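You operate a simulated robot arm through the tools that you are given. There is no shell and no other tool.

Carry out the task below with a simulated robot arm. There is one attempt and no reset: what you move stays moved.

JOB
Crimp the clip on the hose end in the caliper.
Fine: gauge it, set the crimp dial, slide it in, one stroke with the hand clear, slider out again.

The check looks at the end state, three seconds after you hand in, the way a careful person would. Anything else that was tipped, shoved, dropped, spilled or broken makes it a failure.

ROBOT AND FRAMES
A 7-joint arm with a two-finger parallel gripper, fixed in place. Base frame: the origin is at the foot of the arm, x ahead of it, y to its left, z up; the work surface is at about z = 860. Lengths are in mm, angles in rad, forces in N, time in s.
With the tool pointing down near the work surface it reaches from about 240 to 680 mm from the base axis. Its first joint turns from -1.152 to 1.152 rad. Payload 2.4 kg.
The tool frame sits at the grasp point between the pads (the TCP): z along the fingers, y along the line on which they close. The tips reach 30 mm beyond it. The gripper opens to 94 mm. The fingers are 28 mm wide and 10 mm thick; the gripper's body (50 by 96 mm) begins 55 mm behind the TCP.
Orientation is that of the tool frame in the base frame, as a unit quaternion [w, x, y, z]. With the fingers straight down and closing along the base's y, the tool's x points along the base's -x, its y along +y and its z along -z.

CONTROLS
- The arm moves only by the tool drive_tool. Its argument "plan" is a list of rows, each a list of 7 numbers: the shift along the base's x, y, z in cm, then the turn, a rotation vector about the base's x, y, z in rad, then the opening in per cent of the stroke, from 0 (shut) to 100 (fully open). In form: [[tx, ty, tz, ax, ay, az, claw], ...]. A call has 1 to 20 rows; each row is the pose to reach, as a shift and turn from the pose commanded when the call began. Rows are played at 5 a second. More than 50 mm and 0.15 rad between two rows, or a gripper value outside its range, and nothing of the call is played. A pose out of reach is approached as far as the arm can. The call stops where the force on the tool passes 90 N (or 10 N more than at its start, if that is more) or the arm is blocked; 0.2 s more then pass. Each finger travels about 153 mm/s and halts on what it meets, pressing with about 34 N; the grip force reading is that of the motor and also rises with nothing between the fingers. The clock runs only during rows and for 0.2 s after the last one: add rows that repeat a pose to give the fingers time. The reply holds the time, the measured pose of the TCP, the force on the tool along the base axes, the opening and the grip force, in the units named above and with some noise, with the torque about the TCP (base axes, N m) and any sound that the robot's microphone picked up.
- Cameras (640 x 400 px; columns grow to the right, rows downward): "scene" is fixed at [4.4, 455.9, 1453.4]; the picture's right is [-0.89, -0.47, 0.00], its down [-0.21, 0.40, -0.89] and it looks along [0.41, -0.79, -0.46] (base axes); focal length 349 px, centre (320, 200). "wrist" rides on the gripper at [76, 14, -102] in the tool frame; the picture's right is [-0.18, 0.98, 0.00], its down [-0.75, -0.14, -0.64] and it looks along [-0.63, -0.12, 0.77] (tool axes); focal length 243 px, centre (320, 200). There is no depth. A picture from a camera that has moved, and an enlarged one, comes with that camera's place and axes in the base frame and with its lens. The place of the scene camera against the robot may be out by one fixed shift of up to 25 mm in any direction.
- get_image(camera): a new picture of that camera. The clock stands still meanwhile.
- enlarge(camera, box): a new picture of the part [left, top, right, bottom] of that camera's present view, enlarged. The clock stands still meanwhile.
- finish_job(): hands the job in; it is judged then, once.

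Nothing tells you positions but the pictures and the camera data. Unless the task says otherwise, let go and move clear before handing in.

The tools are called as a command line: name --pt "numbers of a row" for each row, then --argument value for the rest, lists and objects as JSON in quotes. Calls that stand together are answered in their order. drive_tool: Moves the arm, as the interface text tells. Its arguments: {"type":"object","properties":{"plan":{"type":"array"}},"required":["plan"]} The other tools are called the same way: get_image (camera) takes a picture; enlarge (camera, box) takes an enlarged picture of a part of a camera's view; finish_job () hands the job in.

At the start:

```text
time: 0.0
ee_pos: [277.2, -248.7, 1308.2]
orientation: [0.0, 0.0, 1.0, 0.001]
wrist_force: [-0.3, -0.9, 0.5]
moment: [0.02, -0.01, -0.02]
gripper_width: 94.0
grasp_force: 0.0
```

scene: 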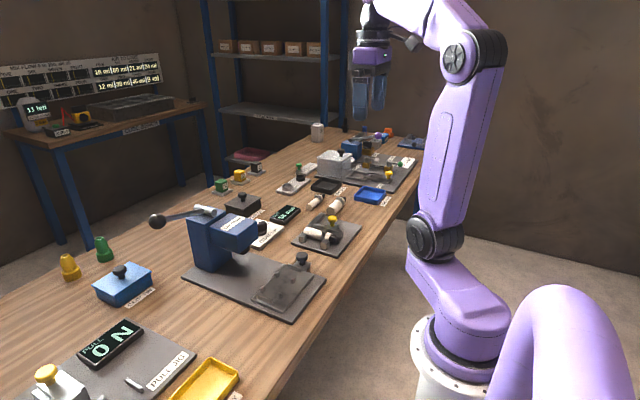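
wrist: 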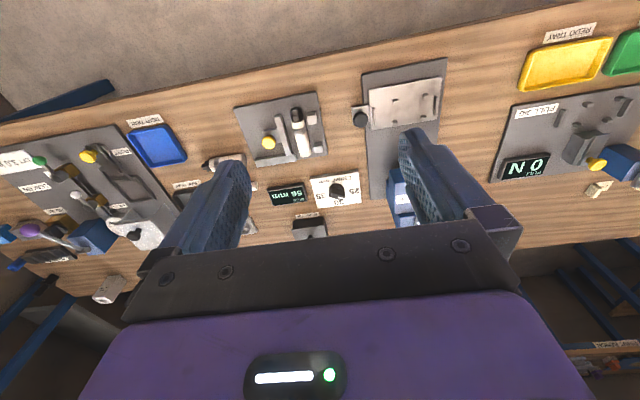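

I see a workbench with several stations: a blue crimp press with a lever, a slider plate, a caliper station with a hose, a dial, and a few displays. I'll enlarge parts of the views to read the labels before moving.

enlarge --camera "scene" --box '[140, 160, 380, 320]'

enlarge --camera "scene" --box '[220, 120, 440, 260]'

enlarge --camera "wrist" --box '[220, 50, 460, 250]'

enlarge --camera "scene" --box '[0, 40, 210, 170]'

enlarge --camera "scene" --box '[0, 220, 270, 400]'

```text
2.50 times, centred on (260, 240) of scene
camera zoom: at [4.4, 455.9, 1453.4], right [-0.89, -0.47, 0.0], down [-0.21, 0.4, -0.89], along [0.41, -0.79, -0.46], focal length 874 px, centre (470, 100)
```

zoom: 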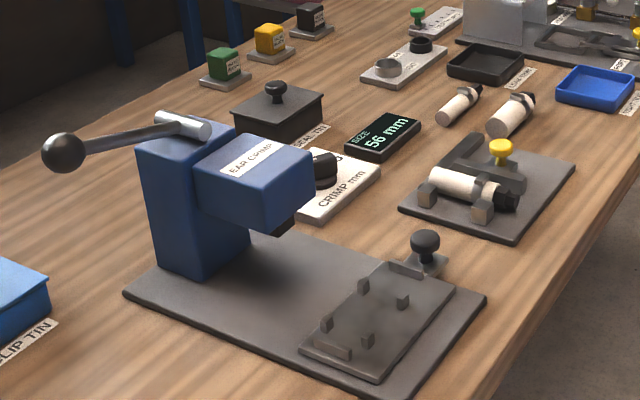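

```text
2.86 times, centred on (330, 190) of scene
camera zoom: at [4.4, 455.9, 1453.4], right [-0.89, -0.47, 0.0], down [-0.21, 0.4, -0.89], along [0.41, -0.79, -0.46], focal length 998 px, centre (291, 229)
```

zoom: 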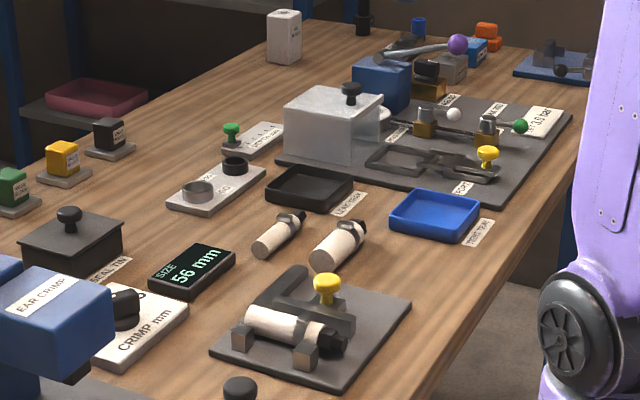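

```text
2.00 times, centred on (340, 150) of wrist
camera zoom: at [200.6, -234.0, 1409.6], right [0.18, 0.98, 0.0], down [0.75, -0.14, 0.64], along [0.63, -0.12, -0.77], focal length 485 px, centre (280, 300)
```

zoom: 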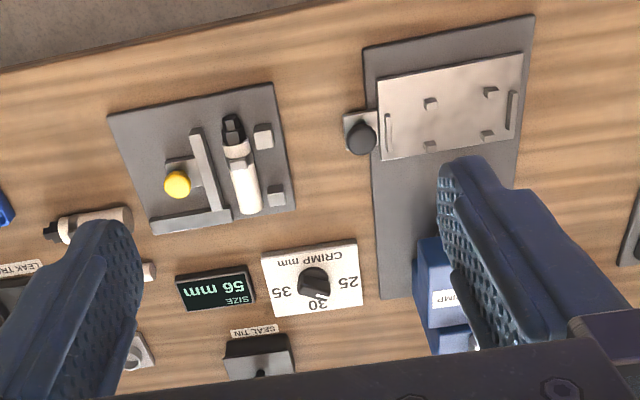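

```text
3.05 times, centred on (105, 105) of scene
camera zoom: at [4.4, 455.9, 1453.4], right [-0.89, -0.47, 0.0], down [-0.21, 0.4, -0.89], along [0.41, -0.79, -0.46], focal length 1065 px, centre (975, 490)
```

zoom: 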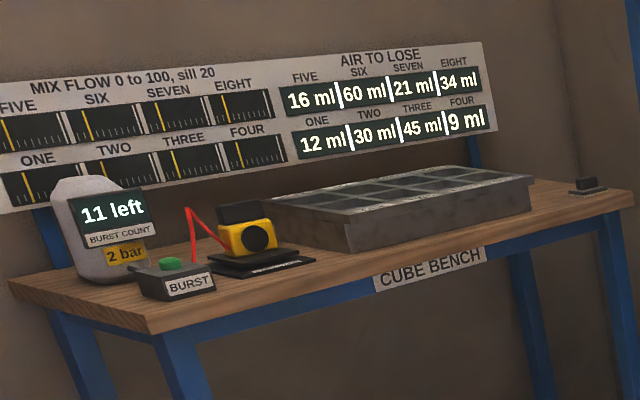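

```text
2.22 times, centred on (135, 310) of scene
camera zoom: at [4.4, 455.9, 1453.4], right [-0.89, -0.47, 0.0], down [-0.21, 0.4, -0.89], along [0.41, -0.79, -0.46], focal length 776 px, centre (731, -44)
```

zoom: 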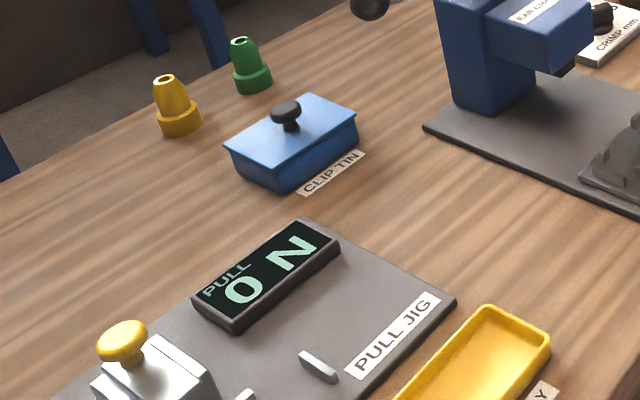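

The caliper station with the yellow-knobbed jaw is near (430, -350). The press slider is near (405, -90), with its knob at y≈-190. The dial is near (610, -265). I'll bring the wrist camera closer to the caliper first.

drive_tool --pt "1 -1.8 -4 0 0 0 100" --pt "2 -3.6 -8 0 0 0 100" --pt "3 -5.4 -12 0 0 0 100" --pt "4 -7.2 -16 0 0 0 100" --pt "5 -9 -20 0 0 0 100" --pt "5.3 -10.1 -22 0 0 0 100"

get_image --camera "wrist"

get_image --camera "scene"

```text
time: 1.4
ee_pos: [330.5, -349.8, 1087.9]
orientation: [0.001, -0.001, 1.0, 0.001]
wrist_force: [-0.4, 0.4, 0.5]
moment: [0.0, 0.0, 0.02]
gripper_width: 94.0
grasp_force: 0.0
```

```text
taken
camera wrist: at [253.9, -335.0, 1190.7], right [0.18, 0.98, 0.0], down [0.75, -0.14, 0.64], along [0.63, -0.12, -0.77], focal length 243 px, centre (320, 200)
```

wrist: 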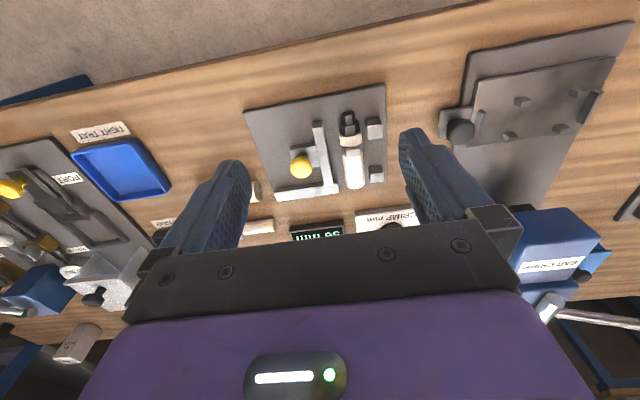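

```text
taken
```

scene: 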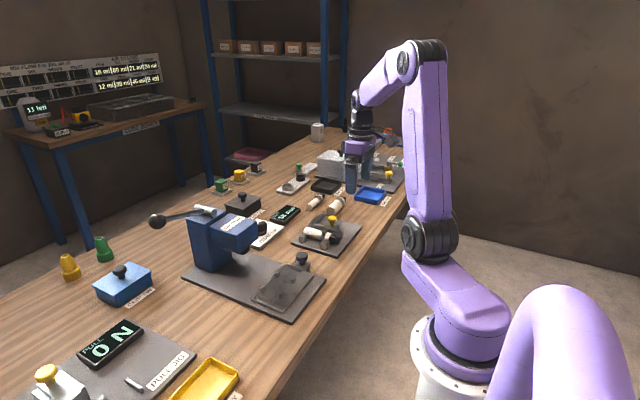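

enlarge --camera "wrist" --box '[235, 70, 400, 210]'

enlarge --camera "wrist" --box '[430, 10, 640, 220]'

enlarge --camera "scene" --box '[280, 200, 370, 260]'

enlarge --camera "scene" --box '[180, 190, 330, 320]'

```text
2.86 times, centred on (318, 140) of wrist
camera zoom: at [253.9, -335.0, 1190.7], right [0.18, 0.98, 0.0], down [0.75, -0.14, 0.64], along [0.63, -0.12, -0.77], focal length 693 px, centre (327, 371)
```

zoom: 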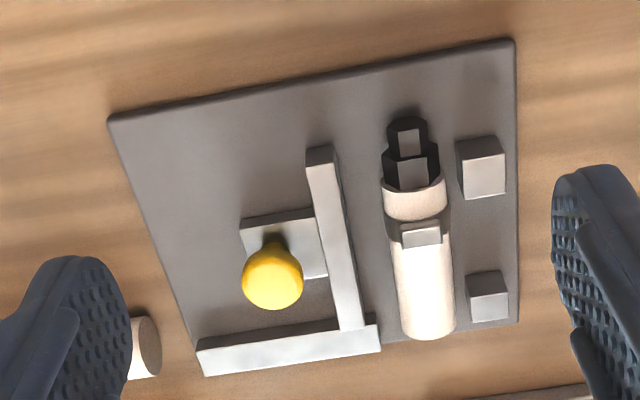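

```text
1.90 times, centred on (535, 115) of wrist
camera zoom: at [253.9, -335.0, 1190.7], right [0.18, 0.98, 0.0], down [0.75, -0.14, 0.64], along [0.63, -0.12, -0.77], focal length 462 px, centre (-90, 362)
```

zoom: 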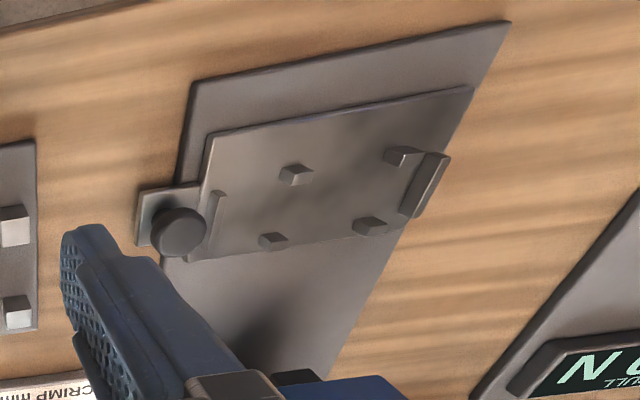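

```text
6.67 times, centred on (325, 230) of scene
camera zoom: at [4.4, 455.9, 1453.4], right [-0.89, -0.47, 0.0], down [-0.21, 0.4, -0.89], along [0.41, -0.79, -0.46], focal length 2329 px, centre (287, 0)
```

zoom: 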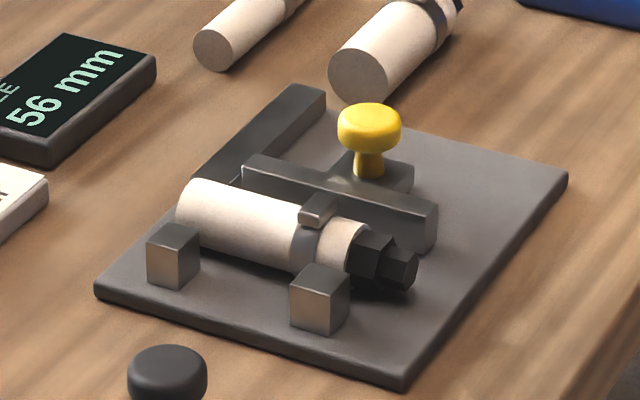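

```text
3.08 times, centred on (255, 255) of scene
camera zoom: at [4.4, 455.9, 1453.4], right [-0.89, -0.47, 0.0], down [-0.21, 0.4, -0.89], along [0.41, -0.79, -0.46], focal length 1075 px, centre (520, 31)
```

zoom: 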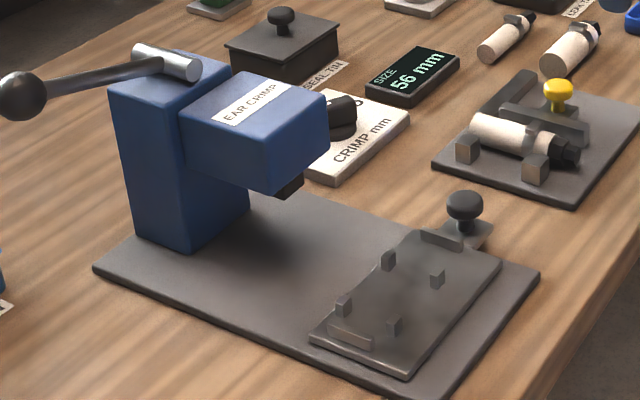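

The hose lies along x in the caliper, with its fitting toward the base and the clip ear on top. The posts are on the +y side and the yellow jaw is on the -y side. Before touching anything I'll go up for a good look at the dial and the press.

drive_tool --pt "0 3.5 3 0 0 0 100" --pt "0 7 6 0 0 0 100" --pt "0 10 9 0 0 0 100" --pt "0 12 11 0 0 0 100"

get_image --camera "wrist"

```text
time: 2.4
ee_pos: [325.1, -231.7, 1202.4]
orientation: [-0.001, -0.001, 1.0, -0.001]
wrist_force: [0.6, 0.3, -0.2]
moment: [0.02, 0.01, 0.0]
gripper_width: 94.1
grasp_force: 0.0
```

```text
taken
camera wrist: at [250.9, -216.4, 1304.5], right [0.18, 0.98, 0.0], down [0.75, -0.14, 0.64], along [0.63, -0.12, -0.77], focal length 243 px, centre (320, 200)
```

wrist: 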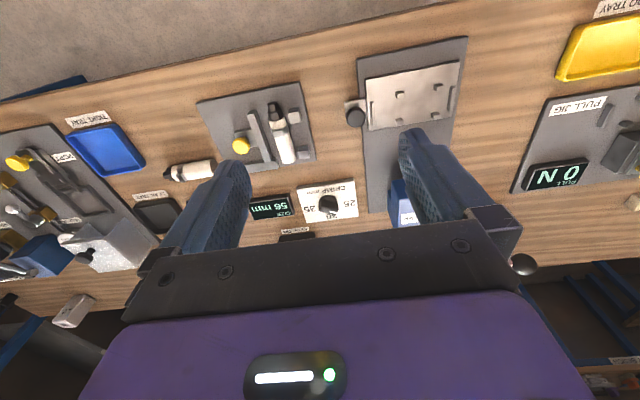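

enlarge --camera "wrist" --box '[240, 170, 370, 245]'

enlarge --camera "wrist" --box '[340, 30, 480, 130]'

enlarge --camera "wrist" --box '[190, 80, 330, 180]'

enlarge --camera "scene" --box '[220, 190, 310, 260]'

```text
4.92 times, centred on (305, 208) of wrist
camera zoom: at [250.9, -216.4, 1304.5], right [0.18, 0.98, 0.0], down [0.75, -0.14, 0.64], along [0.63, -0.12, -0.77], focal length 1194 px, centre (394, 163)
```

zoom: 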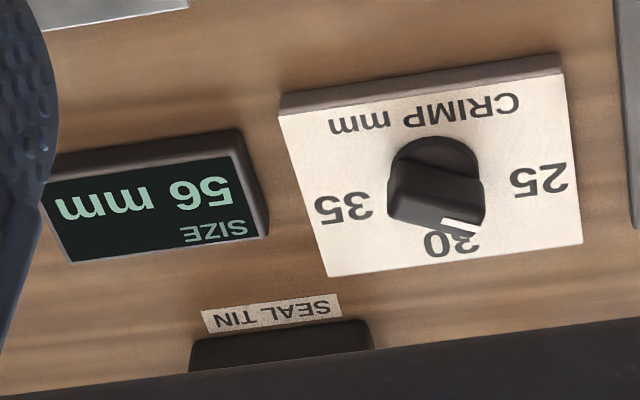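

```text
4.00 times, centred on (410, 80) of wrist
camera zoom: at [250.9, -216.4, 1304.5], right [0.18, 0.98, 0.0], down [0.75, -0.14, 0.64], along [0.63, -0.12, -0.77], focal length 970 px, centre (-40, 680)
```

zoom: 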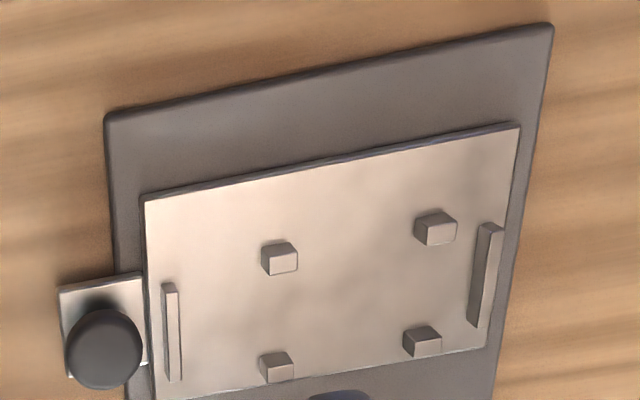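

```text
4.00 times, centred on (260, 130) of wrist
camera zoom: at [250.9, -216.4, 1304.5], right [0.18, 0.98, 0.0], down [0.75, -0.14, 0.64], along [0.63, -0.12, -0.77], focal length 970 px, centre (560, 480)
```

zoom: 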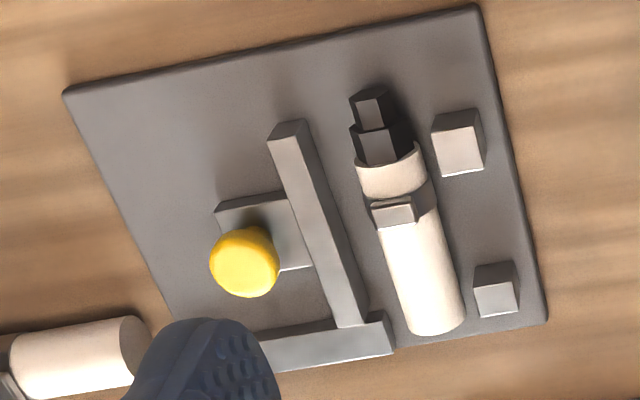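

```text
5.71 times, centred on (265, 225) of scene
camera zoom: at [4.4, 455.9, 1453.4], right [-0.89, -0.47, 0.0], down [-0.21, 0.4, -0.89], along [0.41, -0.79, -0.46], focal length 1997 px, centre (634, 57)
```

zoom: 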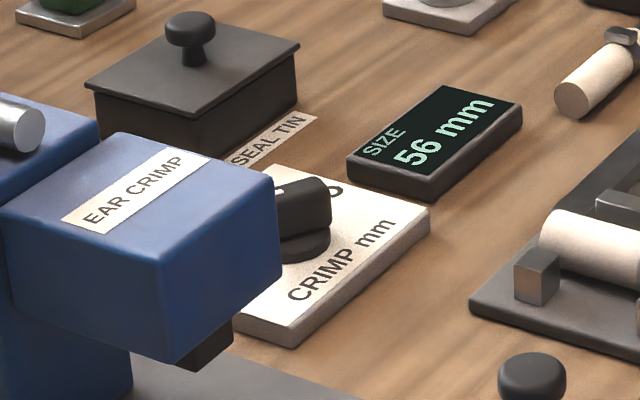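

The dial face reads 25 on the left (+y), 30 at the top (+x) and 35 on the right (-y), and the knob sits at about (609, -262). I'll move up over the press to study the lever and head.

drive_tool --pt "1.7 3.3 2.2 0 0 0 100" --pt "3.4 6.7 4.4 0 0 0 100" --pt "5 10 6.6 0 0 0 100" --pt "6.7 13.3 8.8 0 0 0 100" --pt "8.4 16.7 11 0 0 0 100" --pt "10 20 13.2 0 0 0 100" --pt "10 20 13.2 0 0 0 100" --pt "10 20 13.2 0 0 0 100"

get_image --camera "wrist"

enlarge --camera "wrist" --box '[240, 90, 440, 230]'

```text
time: 4.2
ee_pos: [432.5, -29.1, 1330.7]
orientation: [-0.001, 0.0, 1.0, 0.001]
wrist_force: [0.2, -0.3, -0.2]
moment: [0.05, 0.02, 0.0]
gripper_width: 94.0
grasp_force: 0.0
```

```text
taken
camera wrist: at [355.3, -13.9, 1432.5], right [0.18, 0.98, 0.0], down [0.75, -0.14, 0.64], along [0.63, -0.12, -0.77], focal length 243 px, centre (320, 200)
```

wrist: 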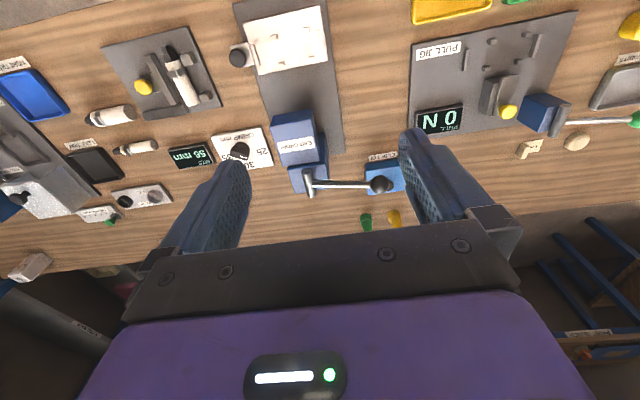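

```text
2.86 times, centred on (340, 160) of wrist
camera zoom: at [355.3, -13.9, 1432.5], right [0.18, 0.98, 0.0], down [0.75, -0.14, 0.64], along [0.63, -0.12, -0.77], focal length 693 px, centre (263, 314)
```

zoom: 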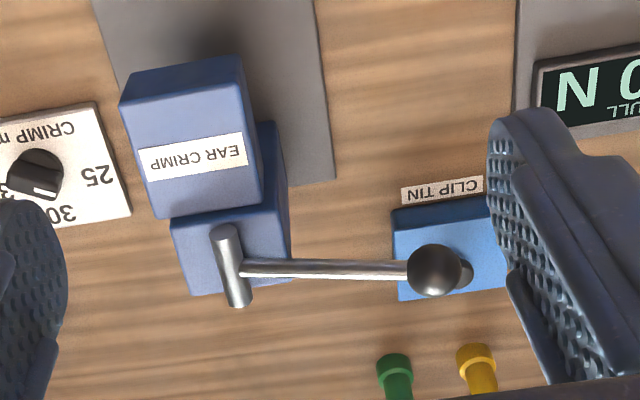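

The lever axis runs along x with its ball at about (640, 49, 1065), so a stroke pushes the ball down. I'll tilt the wrist camera to look under the press head and find the die.

drive_tool --pt "-1.4 -0.9 -3.9 0 -0.08 0 100" --pt "-2.8 -1.8 -7.8 0 -0.16 0 100" --pt "-4.2 -2.8 -11.6 0 -0.24 0 100" --pt "-5.6 -3.7 -15.5 0 -0.31 0 100" --pt "-6.9 -4.6 -19.4 0 -0.39 0 100" --pt "-8.3 -5.6 -23.2 0 -0.47 0 100" --pt "-9.7 -6.5 -27.1 0 -0.55 0 100" --pt "-11.1 -7.4 -31 0 -0.62 0 100" --pt "-11.1 -7.4 -31 0 -0.62 0 100"

get_image --camera "wrist"

get_image --camera "scene"

```text
time: 6.2
ee_pos: [358.8, -76.2, 1052.5]
orientation: [0.301, 0.001, 0.954, -0.001]
wrist_force: [-0.3, -0.4, 0.2]
moment: [-0.06, 0.01, -0.05]
gripper_width: 93.9
grasp_force: 0.1
out of reach, approached as far as the arm can: row 6, 7, 8, 9
```

```text
taken
camera wrist: at [237.7, -62.0, 1091.6], right [0.15, 0.98, 0.1], down [0.25, -0.14, 0.96], along [0.96, -0.12, -0.26], focal length 243 px, centre (320, 200)
```

wrist: 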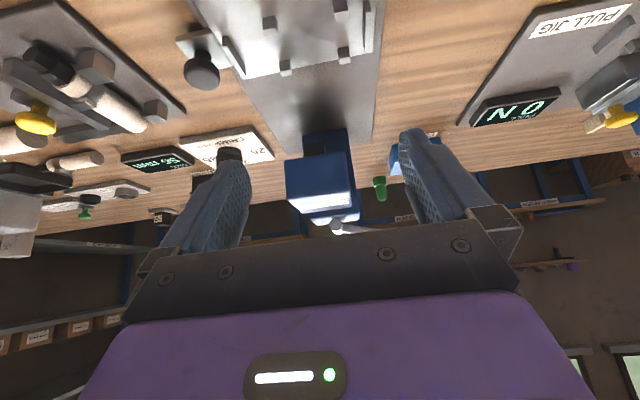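

```text
taken
```

scene: 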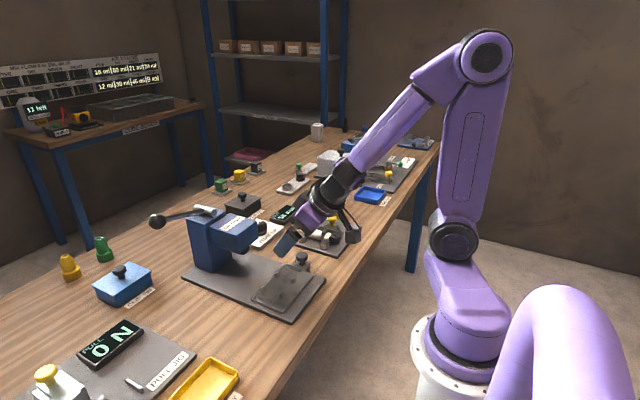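

enlarge --camera "wrist" --box '[250, 80, 400, 230]'

enlarge --camera "wrist" --box '[170, 0, 400, 140]'

enlarge --camera "wrist" --box '[0, 20, 190, 150]'

```text
2.67 times, centred on (325, 155) of wrist
camera zoom: at [237.7, -62.0, 1091.6], right [0.15, 0.98, 0.1], down [0.25, -0.14, 0.96], along [0.96, -0.12, -0.26], focal length 647 px, centre (307, 320)
```

zoom: 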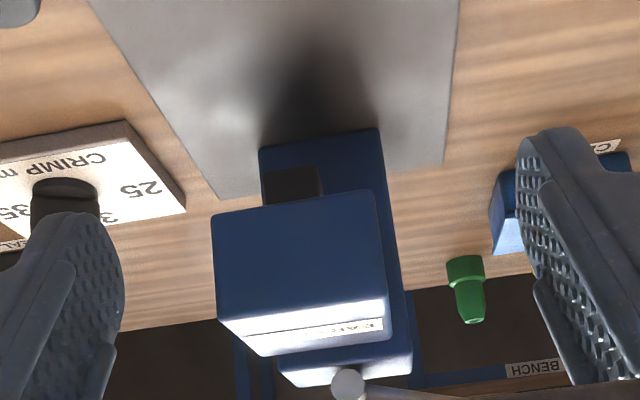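

```text
2.78 times, centred on (285, 70) of wrist
camera zoom: at [237.7, -62.0, 1091.6], right [0.15, 0.98, 0.1], down [0.25, -0.14, 0.96], along [0.96, -0.12, -0.26], focal length 675 px, centre (417, 562)
```

zoom: 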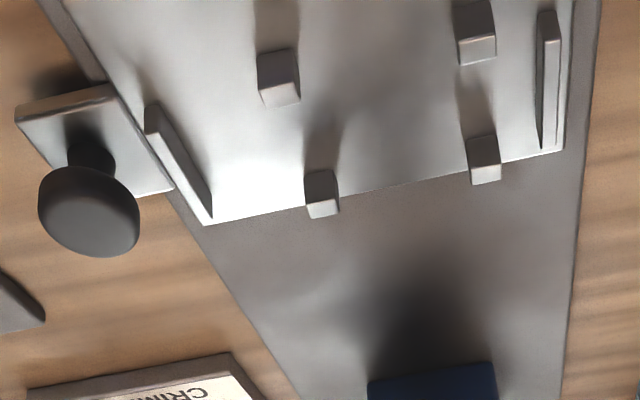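

```text
3.08 times, centred on (95, 85) of wrist
camera zoom: at [237.7, -62.0, 1091.6], right [0.15, 0.98, 0.1], down [0.25, -0.14, 0.96], along [0.96, -0.12, -0.26], focal length 746 px, centre (1012, 554)
```

zoom: 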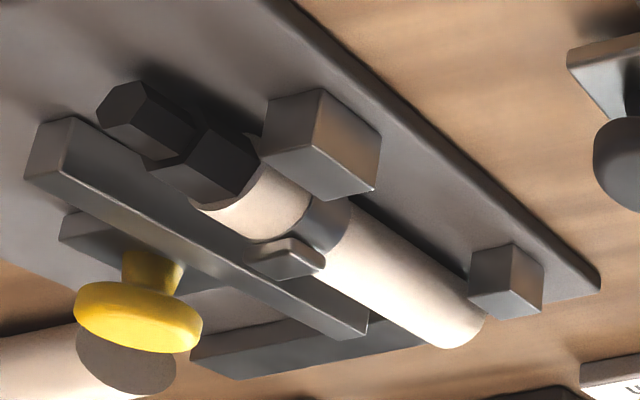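

The die is under the head, centred at about y=-97 and x≈535. So the hose must go in the cradle with its fitting toward the knob side (-y), which puts the clip at y≈-97. I'll straighten the tool now and go over to the caliper.

drive_tool --pt "0 0 2 0 0.124 0 100" --pt "0 0 4 0 0.248 0 100" --pt "0 0 6 0 0.372 0 100" --pt "0 0 8 0 0.496 0 100" --pt "0 0 10 0 0.62 0 100" --pt "0 0 10 0 0.62 0 100"

```text
time: 7.6
ee_pos: [356.7, -76.0, 1156.2]
orientation: [-0.001, 0.0, 1.0, 0.0]
wrist_force: [1.2, -0.5, -0.5]
moment: [0.02, -0.01, -0.01]
gripper_width: 93.9
grasp_force: 0.2
out of reach, approached as far as the arm can: row 1
```

drive_tool --pt "0.6 -2.7 -0.9 0 0 0.131 60" --pt "1.2 -5.3 -1.8 0 0 0.262 60" --pt "1.8 -8.0 -2.7 0 0 0.393 60" --pt "2.4 -10.6 -3.5 0 0 0.524 60" --pt "3.0 -13.3 -4.4 0 0 0.654 60" --pt "3.7 -16.0 -5.3 0 0 0.785 60" --pt "4.3 -18.6 -6.2 0 0 0.916 60" --pt "4.9 -21.3 -7.1 0 0 1.047 60" --pt "5.5 -23.9 -8.0 0 0 1.178 60" --pt "6.1 -26.6 -8.8 0 0 1.309 60" --pt "6.7 -29.2 -9.7 0 0 1.44 60" --pt "7.3 -31.9 -10.6 0 0 1.571 60" --pt "7.3 -31.9 -10.6 0 0 1.571 60"

get_image --camera "wrist"

get_image --camera "scene"

```text
time: 10.4
ee_pos: [430.6, -395.2, 1050.3]
orientation: [0.0, 0.708, -0.707, 0.0]
wrist_force: [0.0, 0.3, -0.4]
moment: [0.01, -0.03, -0.01]
gripper_width: 56.3
grasp_force: 0.0
```

```text
taken
camera wrist: at [415.9, -470.4, 1153.4], right [-0.98, 0.18, 0.0], down [0.14, 0.75, 0.64], along [0.12, 0.63, -0.77], focal length 243 px, centre (320, 200)
```

wrist: 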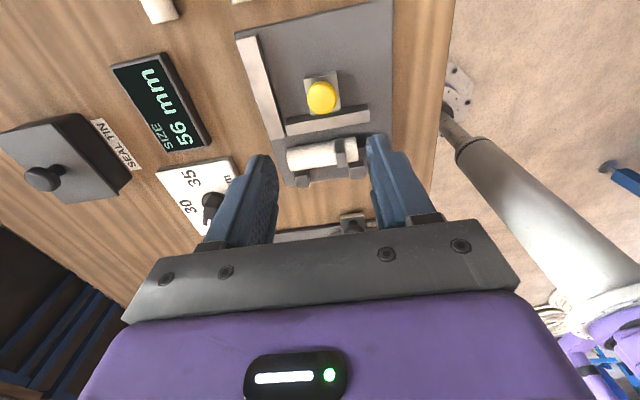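

```text
taken
```

scene: 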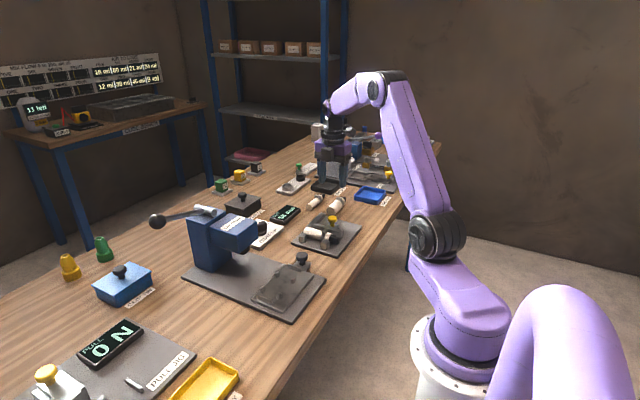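

enlarge --camera "wrist" --box '[225, 20, 405, 190]'

```text
2.35 times, centred on (315, 105) of wrist
camera zoom: at [415.9, -470.4, 1153.4], right [-0.98, 0.18, 0.0], down [0.14, 0.75, 0.64], along [0.12, 0.63, -0.77], focal length 571 px, centre (332, 424)
```

zoom: 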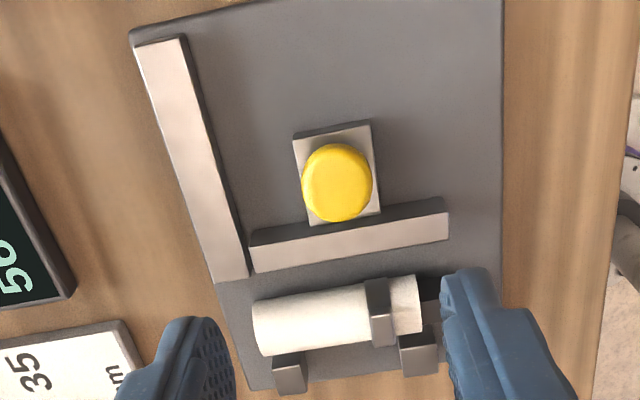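

The jaw knob is at about (428, -396, 903), and both cameras can read the display. I'll go down over the knob with the fingers on its ±x sides.

drive_tool --pt "-0.2 -0.1 -3.0 0 0 0 50" --pt "-0.2 -0.1 -6.0 0 0 0 50" --pt "-0.2 -0.1 -9.0 0 0 0 50" --pt "-0.2 -0.1 -11.0 0 0 0 50" --pt "-0.2 -0.1 -12.5 0 0 0 50" --pt "-0.2 -0.1 -12.5 0 0 0 50"

get_image --camera "wrist"

enlarge --camera "scene" --box '[270, 180, 370, 260]'

```text
time: 11.8
ee_pos: [429.7, -393.7, 926.2]
orientation: [0.001, 0.707, -0.707, 0.0]
wrist_force: [0.0, 1.0, 0.2]
moment: [0.03, -0.02, -0.02]
gripper_width: 46.8
grasp_force: 0.0
```

```text
taken
camera wrist: at [415.0, -470.6, 1028.5], right [-0.98, 0.18, 0.0], down [0.14, 0.75, 0.64], along [0.12, 0.63, -0.77], focal length 243 px, centre (320, 200)
```

wrist: 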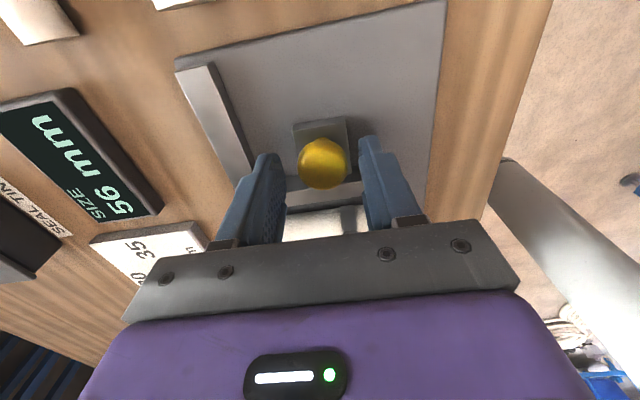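

```text
5.00 times, centred on (320, 220) of scene
camera zoom: at [4.4, 455.9, 1453.4], right [-0.89, -0.47, 0.0], down [-0.21, 0.4, -0.89], along [0.41, -0.79, -0.46], focal length 1747 px, centre (320, 100)
```

zoom: 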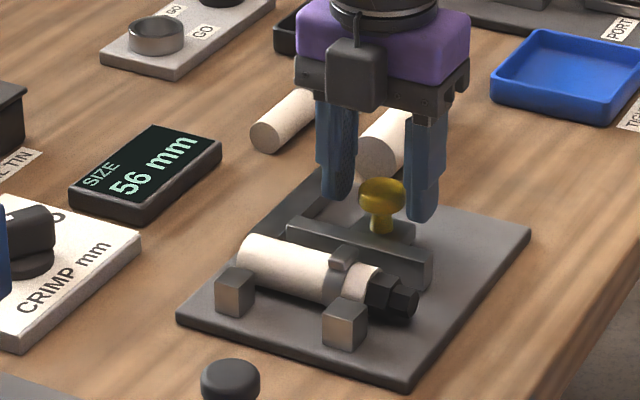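

drive_tool --pt "0 0 0 0 0 0 10" --pt "0 0 0 0 0 0 10" --pt "0 0 0 0 0 0 10"

```text
time: 12.6
ee_pos: [427.7, -395.0, 926.3]
orientation: [0.0, -0.707, 0.708, 0.002]
wrist_force: [-11.1, 2.2, 0.7]
moment: [0.07, 0.3, 0.0]
gripper_width: 28.7
grasp_force: 45.1
```

Knob gripped. I'll push the jaw toward the posts in small steps and watch the display.

drive_tool --pt "0 0.4 0 0 0 0 10" --pt "0 0.8 0 0 0 0 10" --pt "0 1.2 0 0 0 0 10" --pt "0 1.5 0 0 0 0 10"

enlarge --camera "scene" --box '[270, 180, 370, 260]'

```text
time: 13.6
ee_pos: [426.3, -382.4, 926.2]
orientation: [0.0, -0.707, 0.708, 0.001]
wrist_force: [-20.3, -1.2, 12.5]
moment: [-0.1, 0.54, -0.01]
gripper_width: 29.0
grasp_force: 45.0
```

```text
5.00 times, centred on (320, 220) of scene
camera zoom: at [3.6, 456.0, 1453.4], right [-0.89, -0.47, 0.0], down [-0.21, 0.4, -0.89], along [0.41, -0.79, -0.46], focal length 1747 px, centre (320, 100)
```

zoom: 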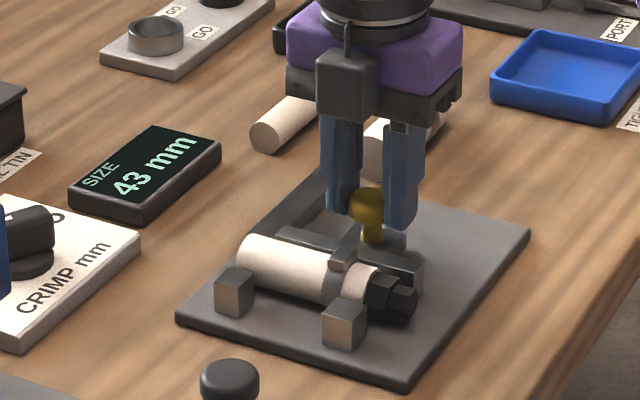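

drive_tool --pt "0 0.2 0 0 0 0 10" --pt "0 0.4 0 0 0 0 10" --pt "0 0.4 0 0 0 0 10"

enlarge --camera "scene" --box '[270, 180, 370, 260]'

```text
time: 14.4
ee_pos: [427.5, -376.3, 925.9]
orientation: [0.0, -0.707, 0.707, 0.001]
wrist_force: [-21.7, 0.1, 26.7]
moment: [-0.01, 0.55, -0.01]
gripper_width: 29.1
grasp_force: 44.4
```

```text
5.00 times, centred on (320, 220) of scene
camera zoom: at [3.4, 456.2, 1453.3], right [-0.89, -0.47, 0.0], down [-0.21, 0.4, -0.89], along [0.41, -0.79, -0.46], focal length 1747 px, centre (320, 100)
```

zoom: 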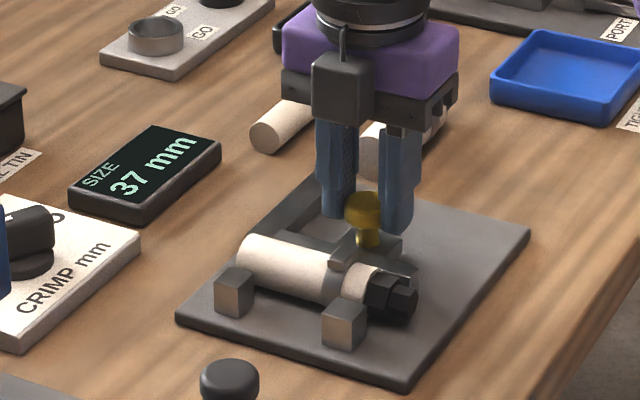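

drive_tool --pt "0 0.15 0 0 0 0 10" --pt "0 0.3 0 0 0 0 10" --pt "0 0.3 0 0 0 0 10"

enlarge --camera "scene" --box '[270, 180, 370, 260]'

```text
time: 15.2
ee_pos: [428.1, -373.0, 926.8]
orientation: [0.001, -0.707, 0.707, 0.0]
wrist_force: [-19.2, -2.2, 21.6]
moment: [-0.29, 0.51, -0.05]
gripper_width: 28.9
grasp_force: 45.1
```

```text
5.00 times, centred on (320, 220) of scene
camera zoom: at [3.6, 456.1, 1453.4], right [-0.89, -0.47, 0.0], down [-0.21, 0.4, -0.89], along [0.41, -0.79, -0.46], focal length 1747 px, centre (320, 100)
```

zoom: 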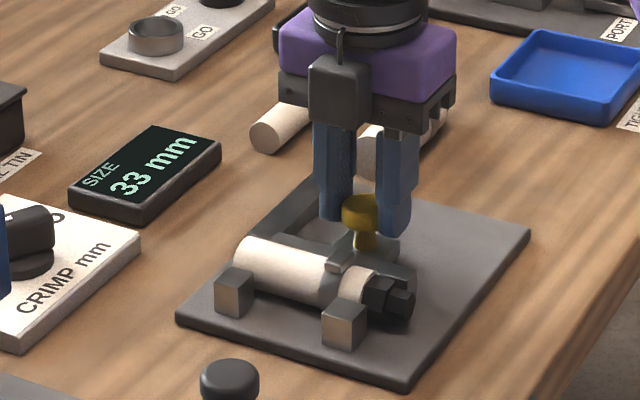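

drive_tool --pt "0 0.15 0 0 0 0 10" --pt "0 0.3 0 0 0 0 10" --pt "0 0.3 0 0 0 0 10"

enlarge --camera "scene" --box '[270, 180, 370, 260]'

```text
time: 16.0
ee_pos: [427.9, -368.5, 926.2]
orientation: [0.001, -0.707, 0.707, 0.0]
wrist_force: [-17.7, -1.2, 17.0]
moment: [0.11, 0.46, 0.01]
gripper_width: 28.7
grasp_force: 44.2
```

```text
5.00 times, centred on (320, 220) of scene
camera zoom: at [3.7, 456.0, 1453.4], right [-0.89, -0.47, 0.0], down [-0.21, 0.4, -0.89], along [0.41, -0.79, -0.46], focal length 1747 px, centre (320, 100)
```

zoom: 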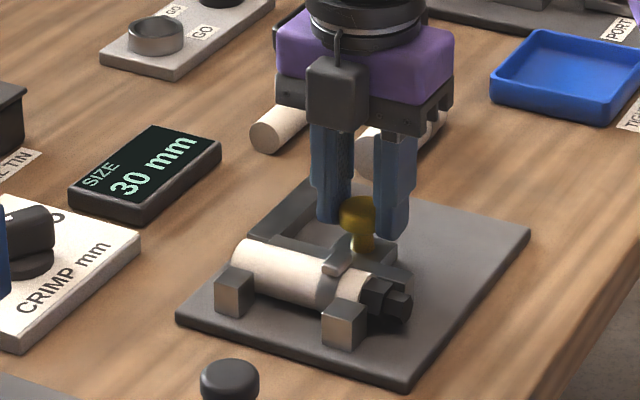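

drive_tool --pt "0 0.1 0 0 0 0 10" --pt "0 0.2 0 0 0 0 10" --pt "0 0.2 0 0 0 0 10"

enlarge --camera "scene" --box '[270, 180, 370, 260]'

```text
time: 16.8
ee_pos: [427.8, -369.3, 926.0]
orientation: [0.0, -0.707, 0.708, -0.001]
wrist_force: [-11.2, -12.6, 8.0]
moment: [-0.32, 0.24, -0.11]
gripper_width: 29.0
grasp_force: 45.2
```

```text
5.00 times, centred on (320, 220) of scene
camera zoom: at [3.9, 455.7, 1453.5], right [-0.89, -0.47, 0.0], down [-0.21, 0.4, -0.89], along [0.41, -0.79, -0.46], focal length 1747 px, centre (320, 100)
```

zoom: 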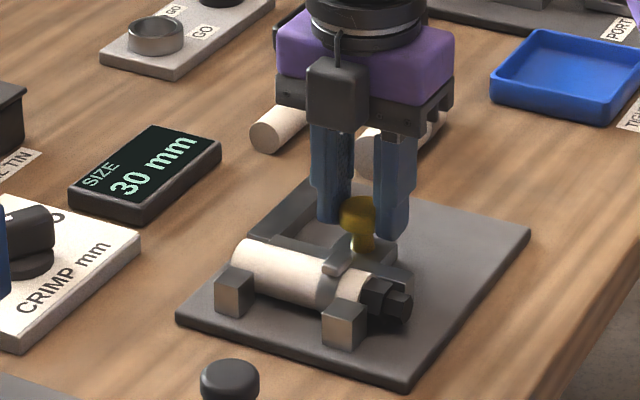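

drive_tool --pt "0 0.1 0 0 0 0 10" --pt "0 0.1 0 0 0 0 10"

enlarge --camera "scene" --box '[250, 180, 350, 260]'

get_image --camera "wrist"

```text
time: 17.4
ee_pos: [426.3, -367.8, 926.6]
orientation: [-0.001, -0.706, 0.708, -0.001]
wrist_force: [-4.1, -21.0, 2.5]
moment: [-0.51, 0.0, -0.02]
gripper_width: 28.7
grasp_force: 45.6
```

```text
5.00 times, centred on (300, 220) of scene
camera zoom: at [4.2, 455.4, 1453.6], right [-0.89, -0.47, 0.0], down [-0.21, 0.4, -0.89], along [0.41, -0.79, -0.46], focal length 1747 px, centre (420, 100)
```

zoom: 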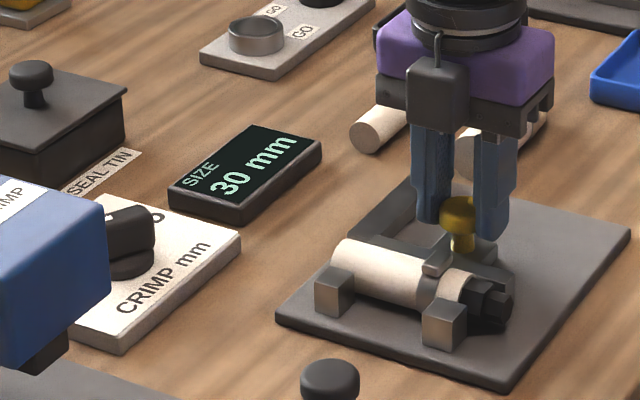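

```text
taken
camera wrist: at [412.9, -443.8, 1028.2], right [-0.98, 0.19, 0.0], down [0.14, 0.76, 0.64], along [0.12, 0.63, -0.77], focal length 243 px, centre (320, 200)
```

wrist: 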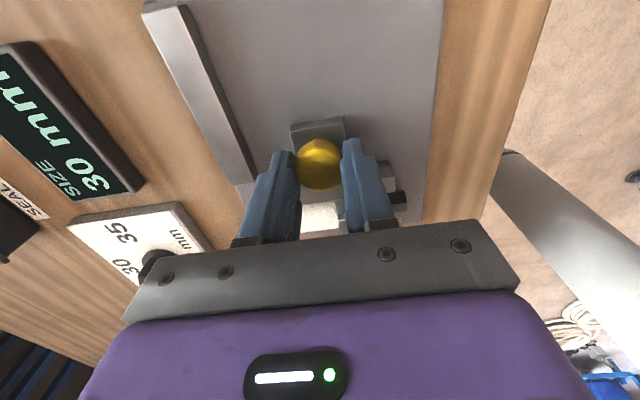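

The gauge reads 30 mm with the jaw firmly against the hose. I'll back the jaw off to free the hose.

drive_tool --pt "0 -0.5 0 0 0 0 10" --pt "0 -1.0 0 0 0 0 10" --pt "0 -1.5 0 0 0 0 10" --pt "0 -2.0 0 0 0 0 10" --pt "0 -2.4 0 0 0 0 10" --pt "0 -2.6 0 0 0 0 10" --pt "0 -2.6 0 0 0 0 10"

enlarge --camera "scene" --box '[270, 180, 370, 260]'

```text
time: 19.0
ee_pos: [428.3, -392.8, 925.1]
orientation: [0.0, 0.707, -0.707, -0.001]
wrist_force: [-20.6, -0.2, 12.4]
moment: [0.12, 0.49, -0.02]
gripper_width: 28.9
grasp_force: 45.3
```

```text
5.00 times, centred on (320, 220) of scene
camera zoom: at [3.7, 456.1, 1453.4], right [-0.89, -0.47, 0.0], down [-0.21, 0.4, -0.89], along [0.41, -0.79, -0.46], focal length 1747 px, centre (320, 100)
```

zoom: 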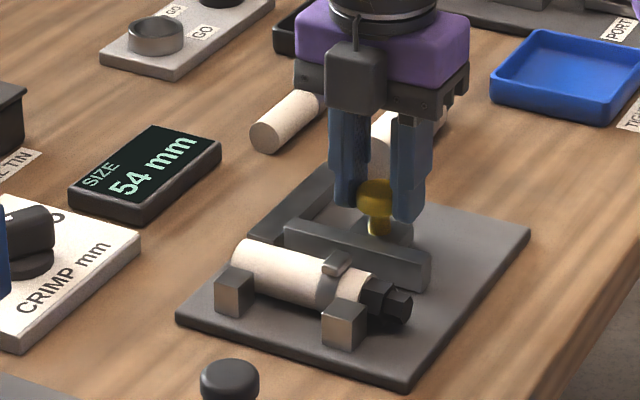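

drive_tool --pt "0 0 0 0 0 0 50" --pt "0 0 0 0 0 0 50" --pt "0 0 2 0 0 0 50" --pt "0 0 5 0 0 0 50" --pt "0 0 9 0 0 0 60" --pt "0 0 12 0 0 0 60" --pt "0 0 12 0 0 0 60"

get_image --camera "wrist"

enlarge --camera "wrist" --box '[225, 20, 405, 190]'

enlarge --camera "scene" --box '[290, 205, 370, 255]'

```text
time: 20.6
ee_pos: [429.5, -395.2, 1045.8]
orientation: [0.0, 0.707, -0.707, 0.0]
wrist_force: [-0.1, 0.0, 0.2]
moment: [0.0, -0.06, -0.02]
gripper_width: 56.3
grasp_force: 0.0
```

```text
taken
camera wrist: at [415.1, -470.7, 1147.7], right [-0.98, 0.18, 0.0], down [0.14, 0.75, 0.64], along [0.12, 0.63, -0.77], focal length 243 px, centre (320, 200)
```

wrist: 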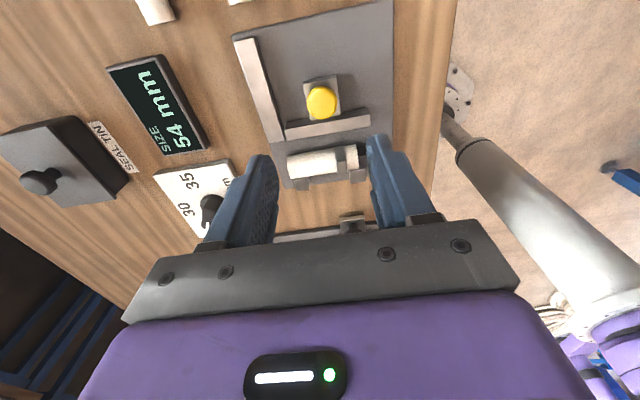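

```text
2.35 times, centred on (315, 105) of wrist
camera zoom: at [415.1, -470.7, 1147.7], right [-0.98, 0.18, 0.0], down [0.14, 0.75, 0.64], along [0.12, 0.63, -0.77], focal length 571 px, centre (332, 424)
```

zoom: 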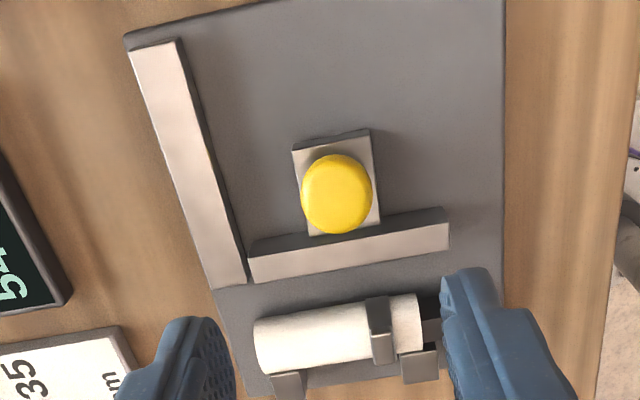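

```text
8.00 times, centred on (330, 230) of scene
camera zoom: at [4.4, 455.9, 1453.4], right [-0.89, -0.47, 0.0], down [-0.21, 0.4, -0.89], along [0.41, -0.79, -0.46], focal length 2795 px, centre (240, -40)
```

zoom: 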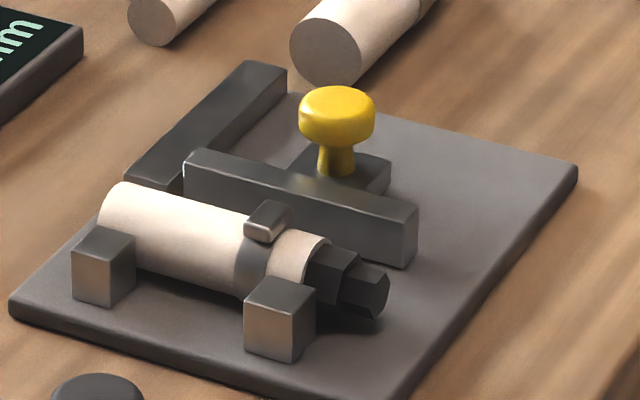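

The hose is free at the posts. Next I'll go to the dial with the tool back at zero yaw, and look at its pointer from above.

drive_tool --pt "0.9 1.1 0.5 0 0 -0.131 60" --pt "1.8 2.2 1 0 0 -0.262 60" --pt "2.7 3.3 1.5 0 0 -0.393 60" --pt "3.6 4.4 2 0 0 -0.524 60" --pt "4.6 5.5 2.5 0 0 -0.654 60" --pt "5.5 6.6 3 0 0 -0.785 60" --pt "6.4 7.8 3.5 0 0 -0.916 60" --pt "7.3 8.9 4 0 0 -1.047 60" --pt "8.2 10 4.5 0 0 -1.178 60" --pt "9.1 11.1 5 0 0 -1.309 60" --pt "10 12.2 5.2 0 0 -1.44 60" --pt "11 13.3 5.4 0 0 -1.571 60" --pt "11 13.3 5.4 0 0 -1.571 60"

get_image --camera "wrist"

```text
time: 23.4
ee_pos: [538.6, -258.7, 1099.6]
orientation: [0.0, 0.001, 1.0, 0.0]
wrist_force: [0.5, -0.3, 0.4]
moment: [-0.02, 0.04, 0.02]
gripper_width: 56.5
grasp_force: 0.0
```

```text
taken
camera wrist: at [462.8, -244.3, 1201.6], right [0.19, 0.98, 0.0], down [0.75, -0.14, 0.64], along [0.63, -0.12, -0.77], focal length 243 px, centre (320, 200)
```

wrist: 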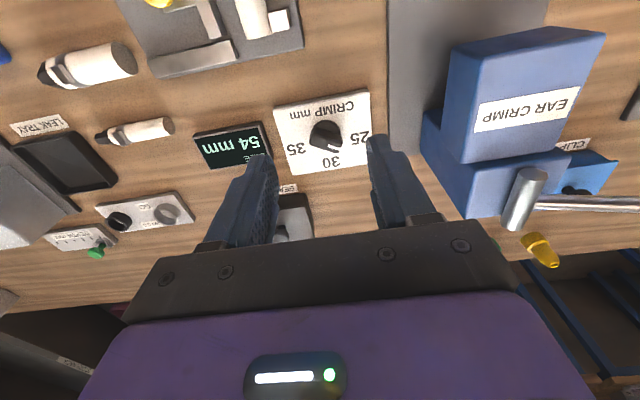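

enlarge --camera "wrist" --box '[268, 80, 378, 180]'

enlarge --camera "wrist" --box '[110, 0, 320, 100]'

```text
4.00 times, centred on (323, 130) of wrist
camera zoom: at [462.8, -244.3, 1201.6], right [0.19, 0.98, 0.0], down [0.75, -0.14, 0.64], along [0.63, -0.12, -0.77], focal length 970 px, centre (308, 480)
```

zoom: 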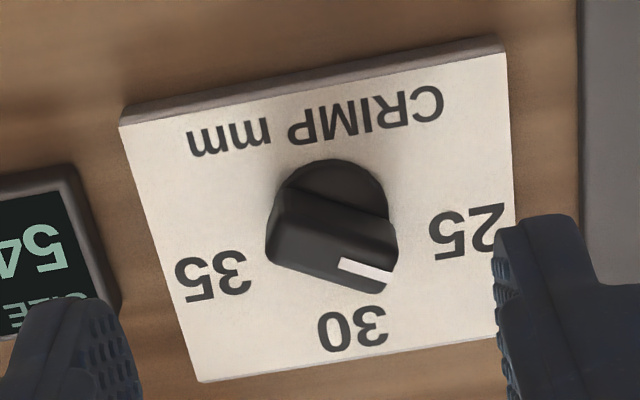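

```text
3.05 times, centred on (215, 50) of wrist
camera zoom: at [462.8, -244.3, 1201.6], right [0.19, 0.98, 0.0], down [0.75, -0.14, 0.64], along [0.63, -0.12, -0.77], focal length 739 px, centre (640, 657)
```

zoom: 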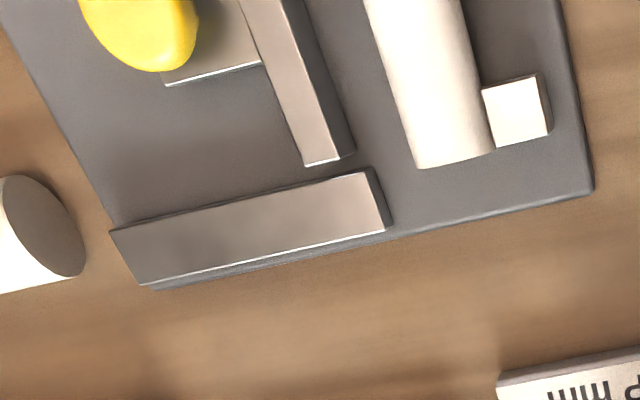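

The dial pointer is at about 62° from the 30 mark, which is right on 25. The knob centre is near (607, -263) and its top is at z≈917. I'll line the fingers up across the bar.

drive_tool --pt "0.7 0 -1 0 0 0.12 60" --pt "1.4 0 -2 0 0 0.24 60" --pt "2.1 -0.1 -3 0 0 0.36 60" --pt "2.8 -0.1 -4 0 0 0.48 60" --pt "3.5 -0.1 -5 0 0 0.6 60" --pt "4.2 -0.1 -6 0 0 0.72 60" --pt "5 -0.2 -7 0 0 0.84 60" --pt "5.8 -0.2 -8 0 0 0.96 60" --pt "6.9 -0.2 -9 0 0 1.08 60" --pt "6.9 -0.2 -9 0 0 1.08 60"

get_image --camera "wrist"

enlarge --camera "scene" --box '[210, 170, 330, 260]'

```text
time: 25.6
ee_pos: [608.1, -262.4, 1007.8]
orientation: [0.0, -0.515, 0.857, 0.0]
wrist_force: [-0.1, -0.1, 0.0]
moment: [0.01, 0.03, 0.0]
gripper_width: 56.3
grasp_force: 0.0
```

```text
taken
camera wrist: at [560.5, -322.3, 1110.3], right [-0.78, 0.62, 0.0], down [0.48, 0.6, 0.64], along [0.4, 0.5, -0.77], focal length 243 px, centre (320, 200)
```

wrist: 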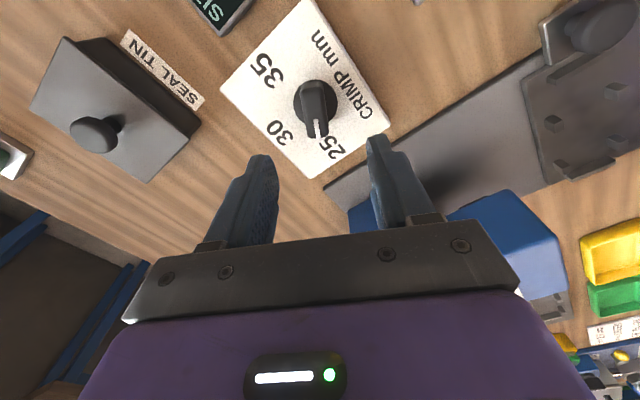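

```text
4.44 times, centred on (270, 215) of scene
camera zoom: at [4.4, 455.9, 1453.4], right [-0.89, -0.47, 0.0], down [-0.21, 0.4, -0.89], along [0.41, -0.79, -0.46], focal length 1553 px, centre (542, 133)
```

zoom: 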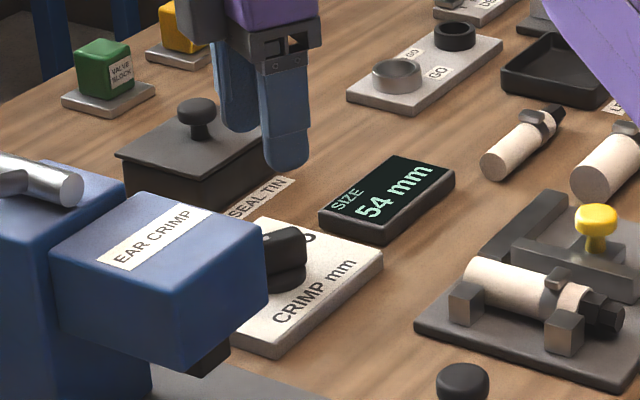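

enlarge --camera "wrist" --box '[220, 0, 400, 180]'

```text
2.22 times, centred on (310, 90) of wrist
camera zoom: at [560.5, -322.3, 1110.3], right [-0.78, 0.62, 0.0], down [0.48, 0.6, 0.64], along [0.4, 0.5, -0.77], focal length 539 px, centre (342, 444)
```

zoom: 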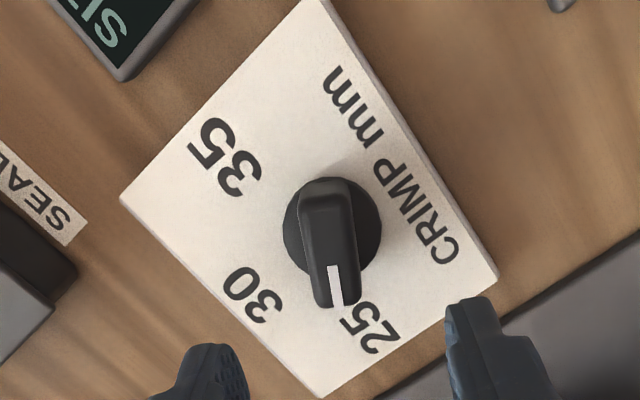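

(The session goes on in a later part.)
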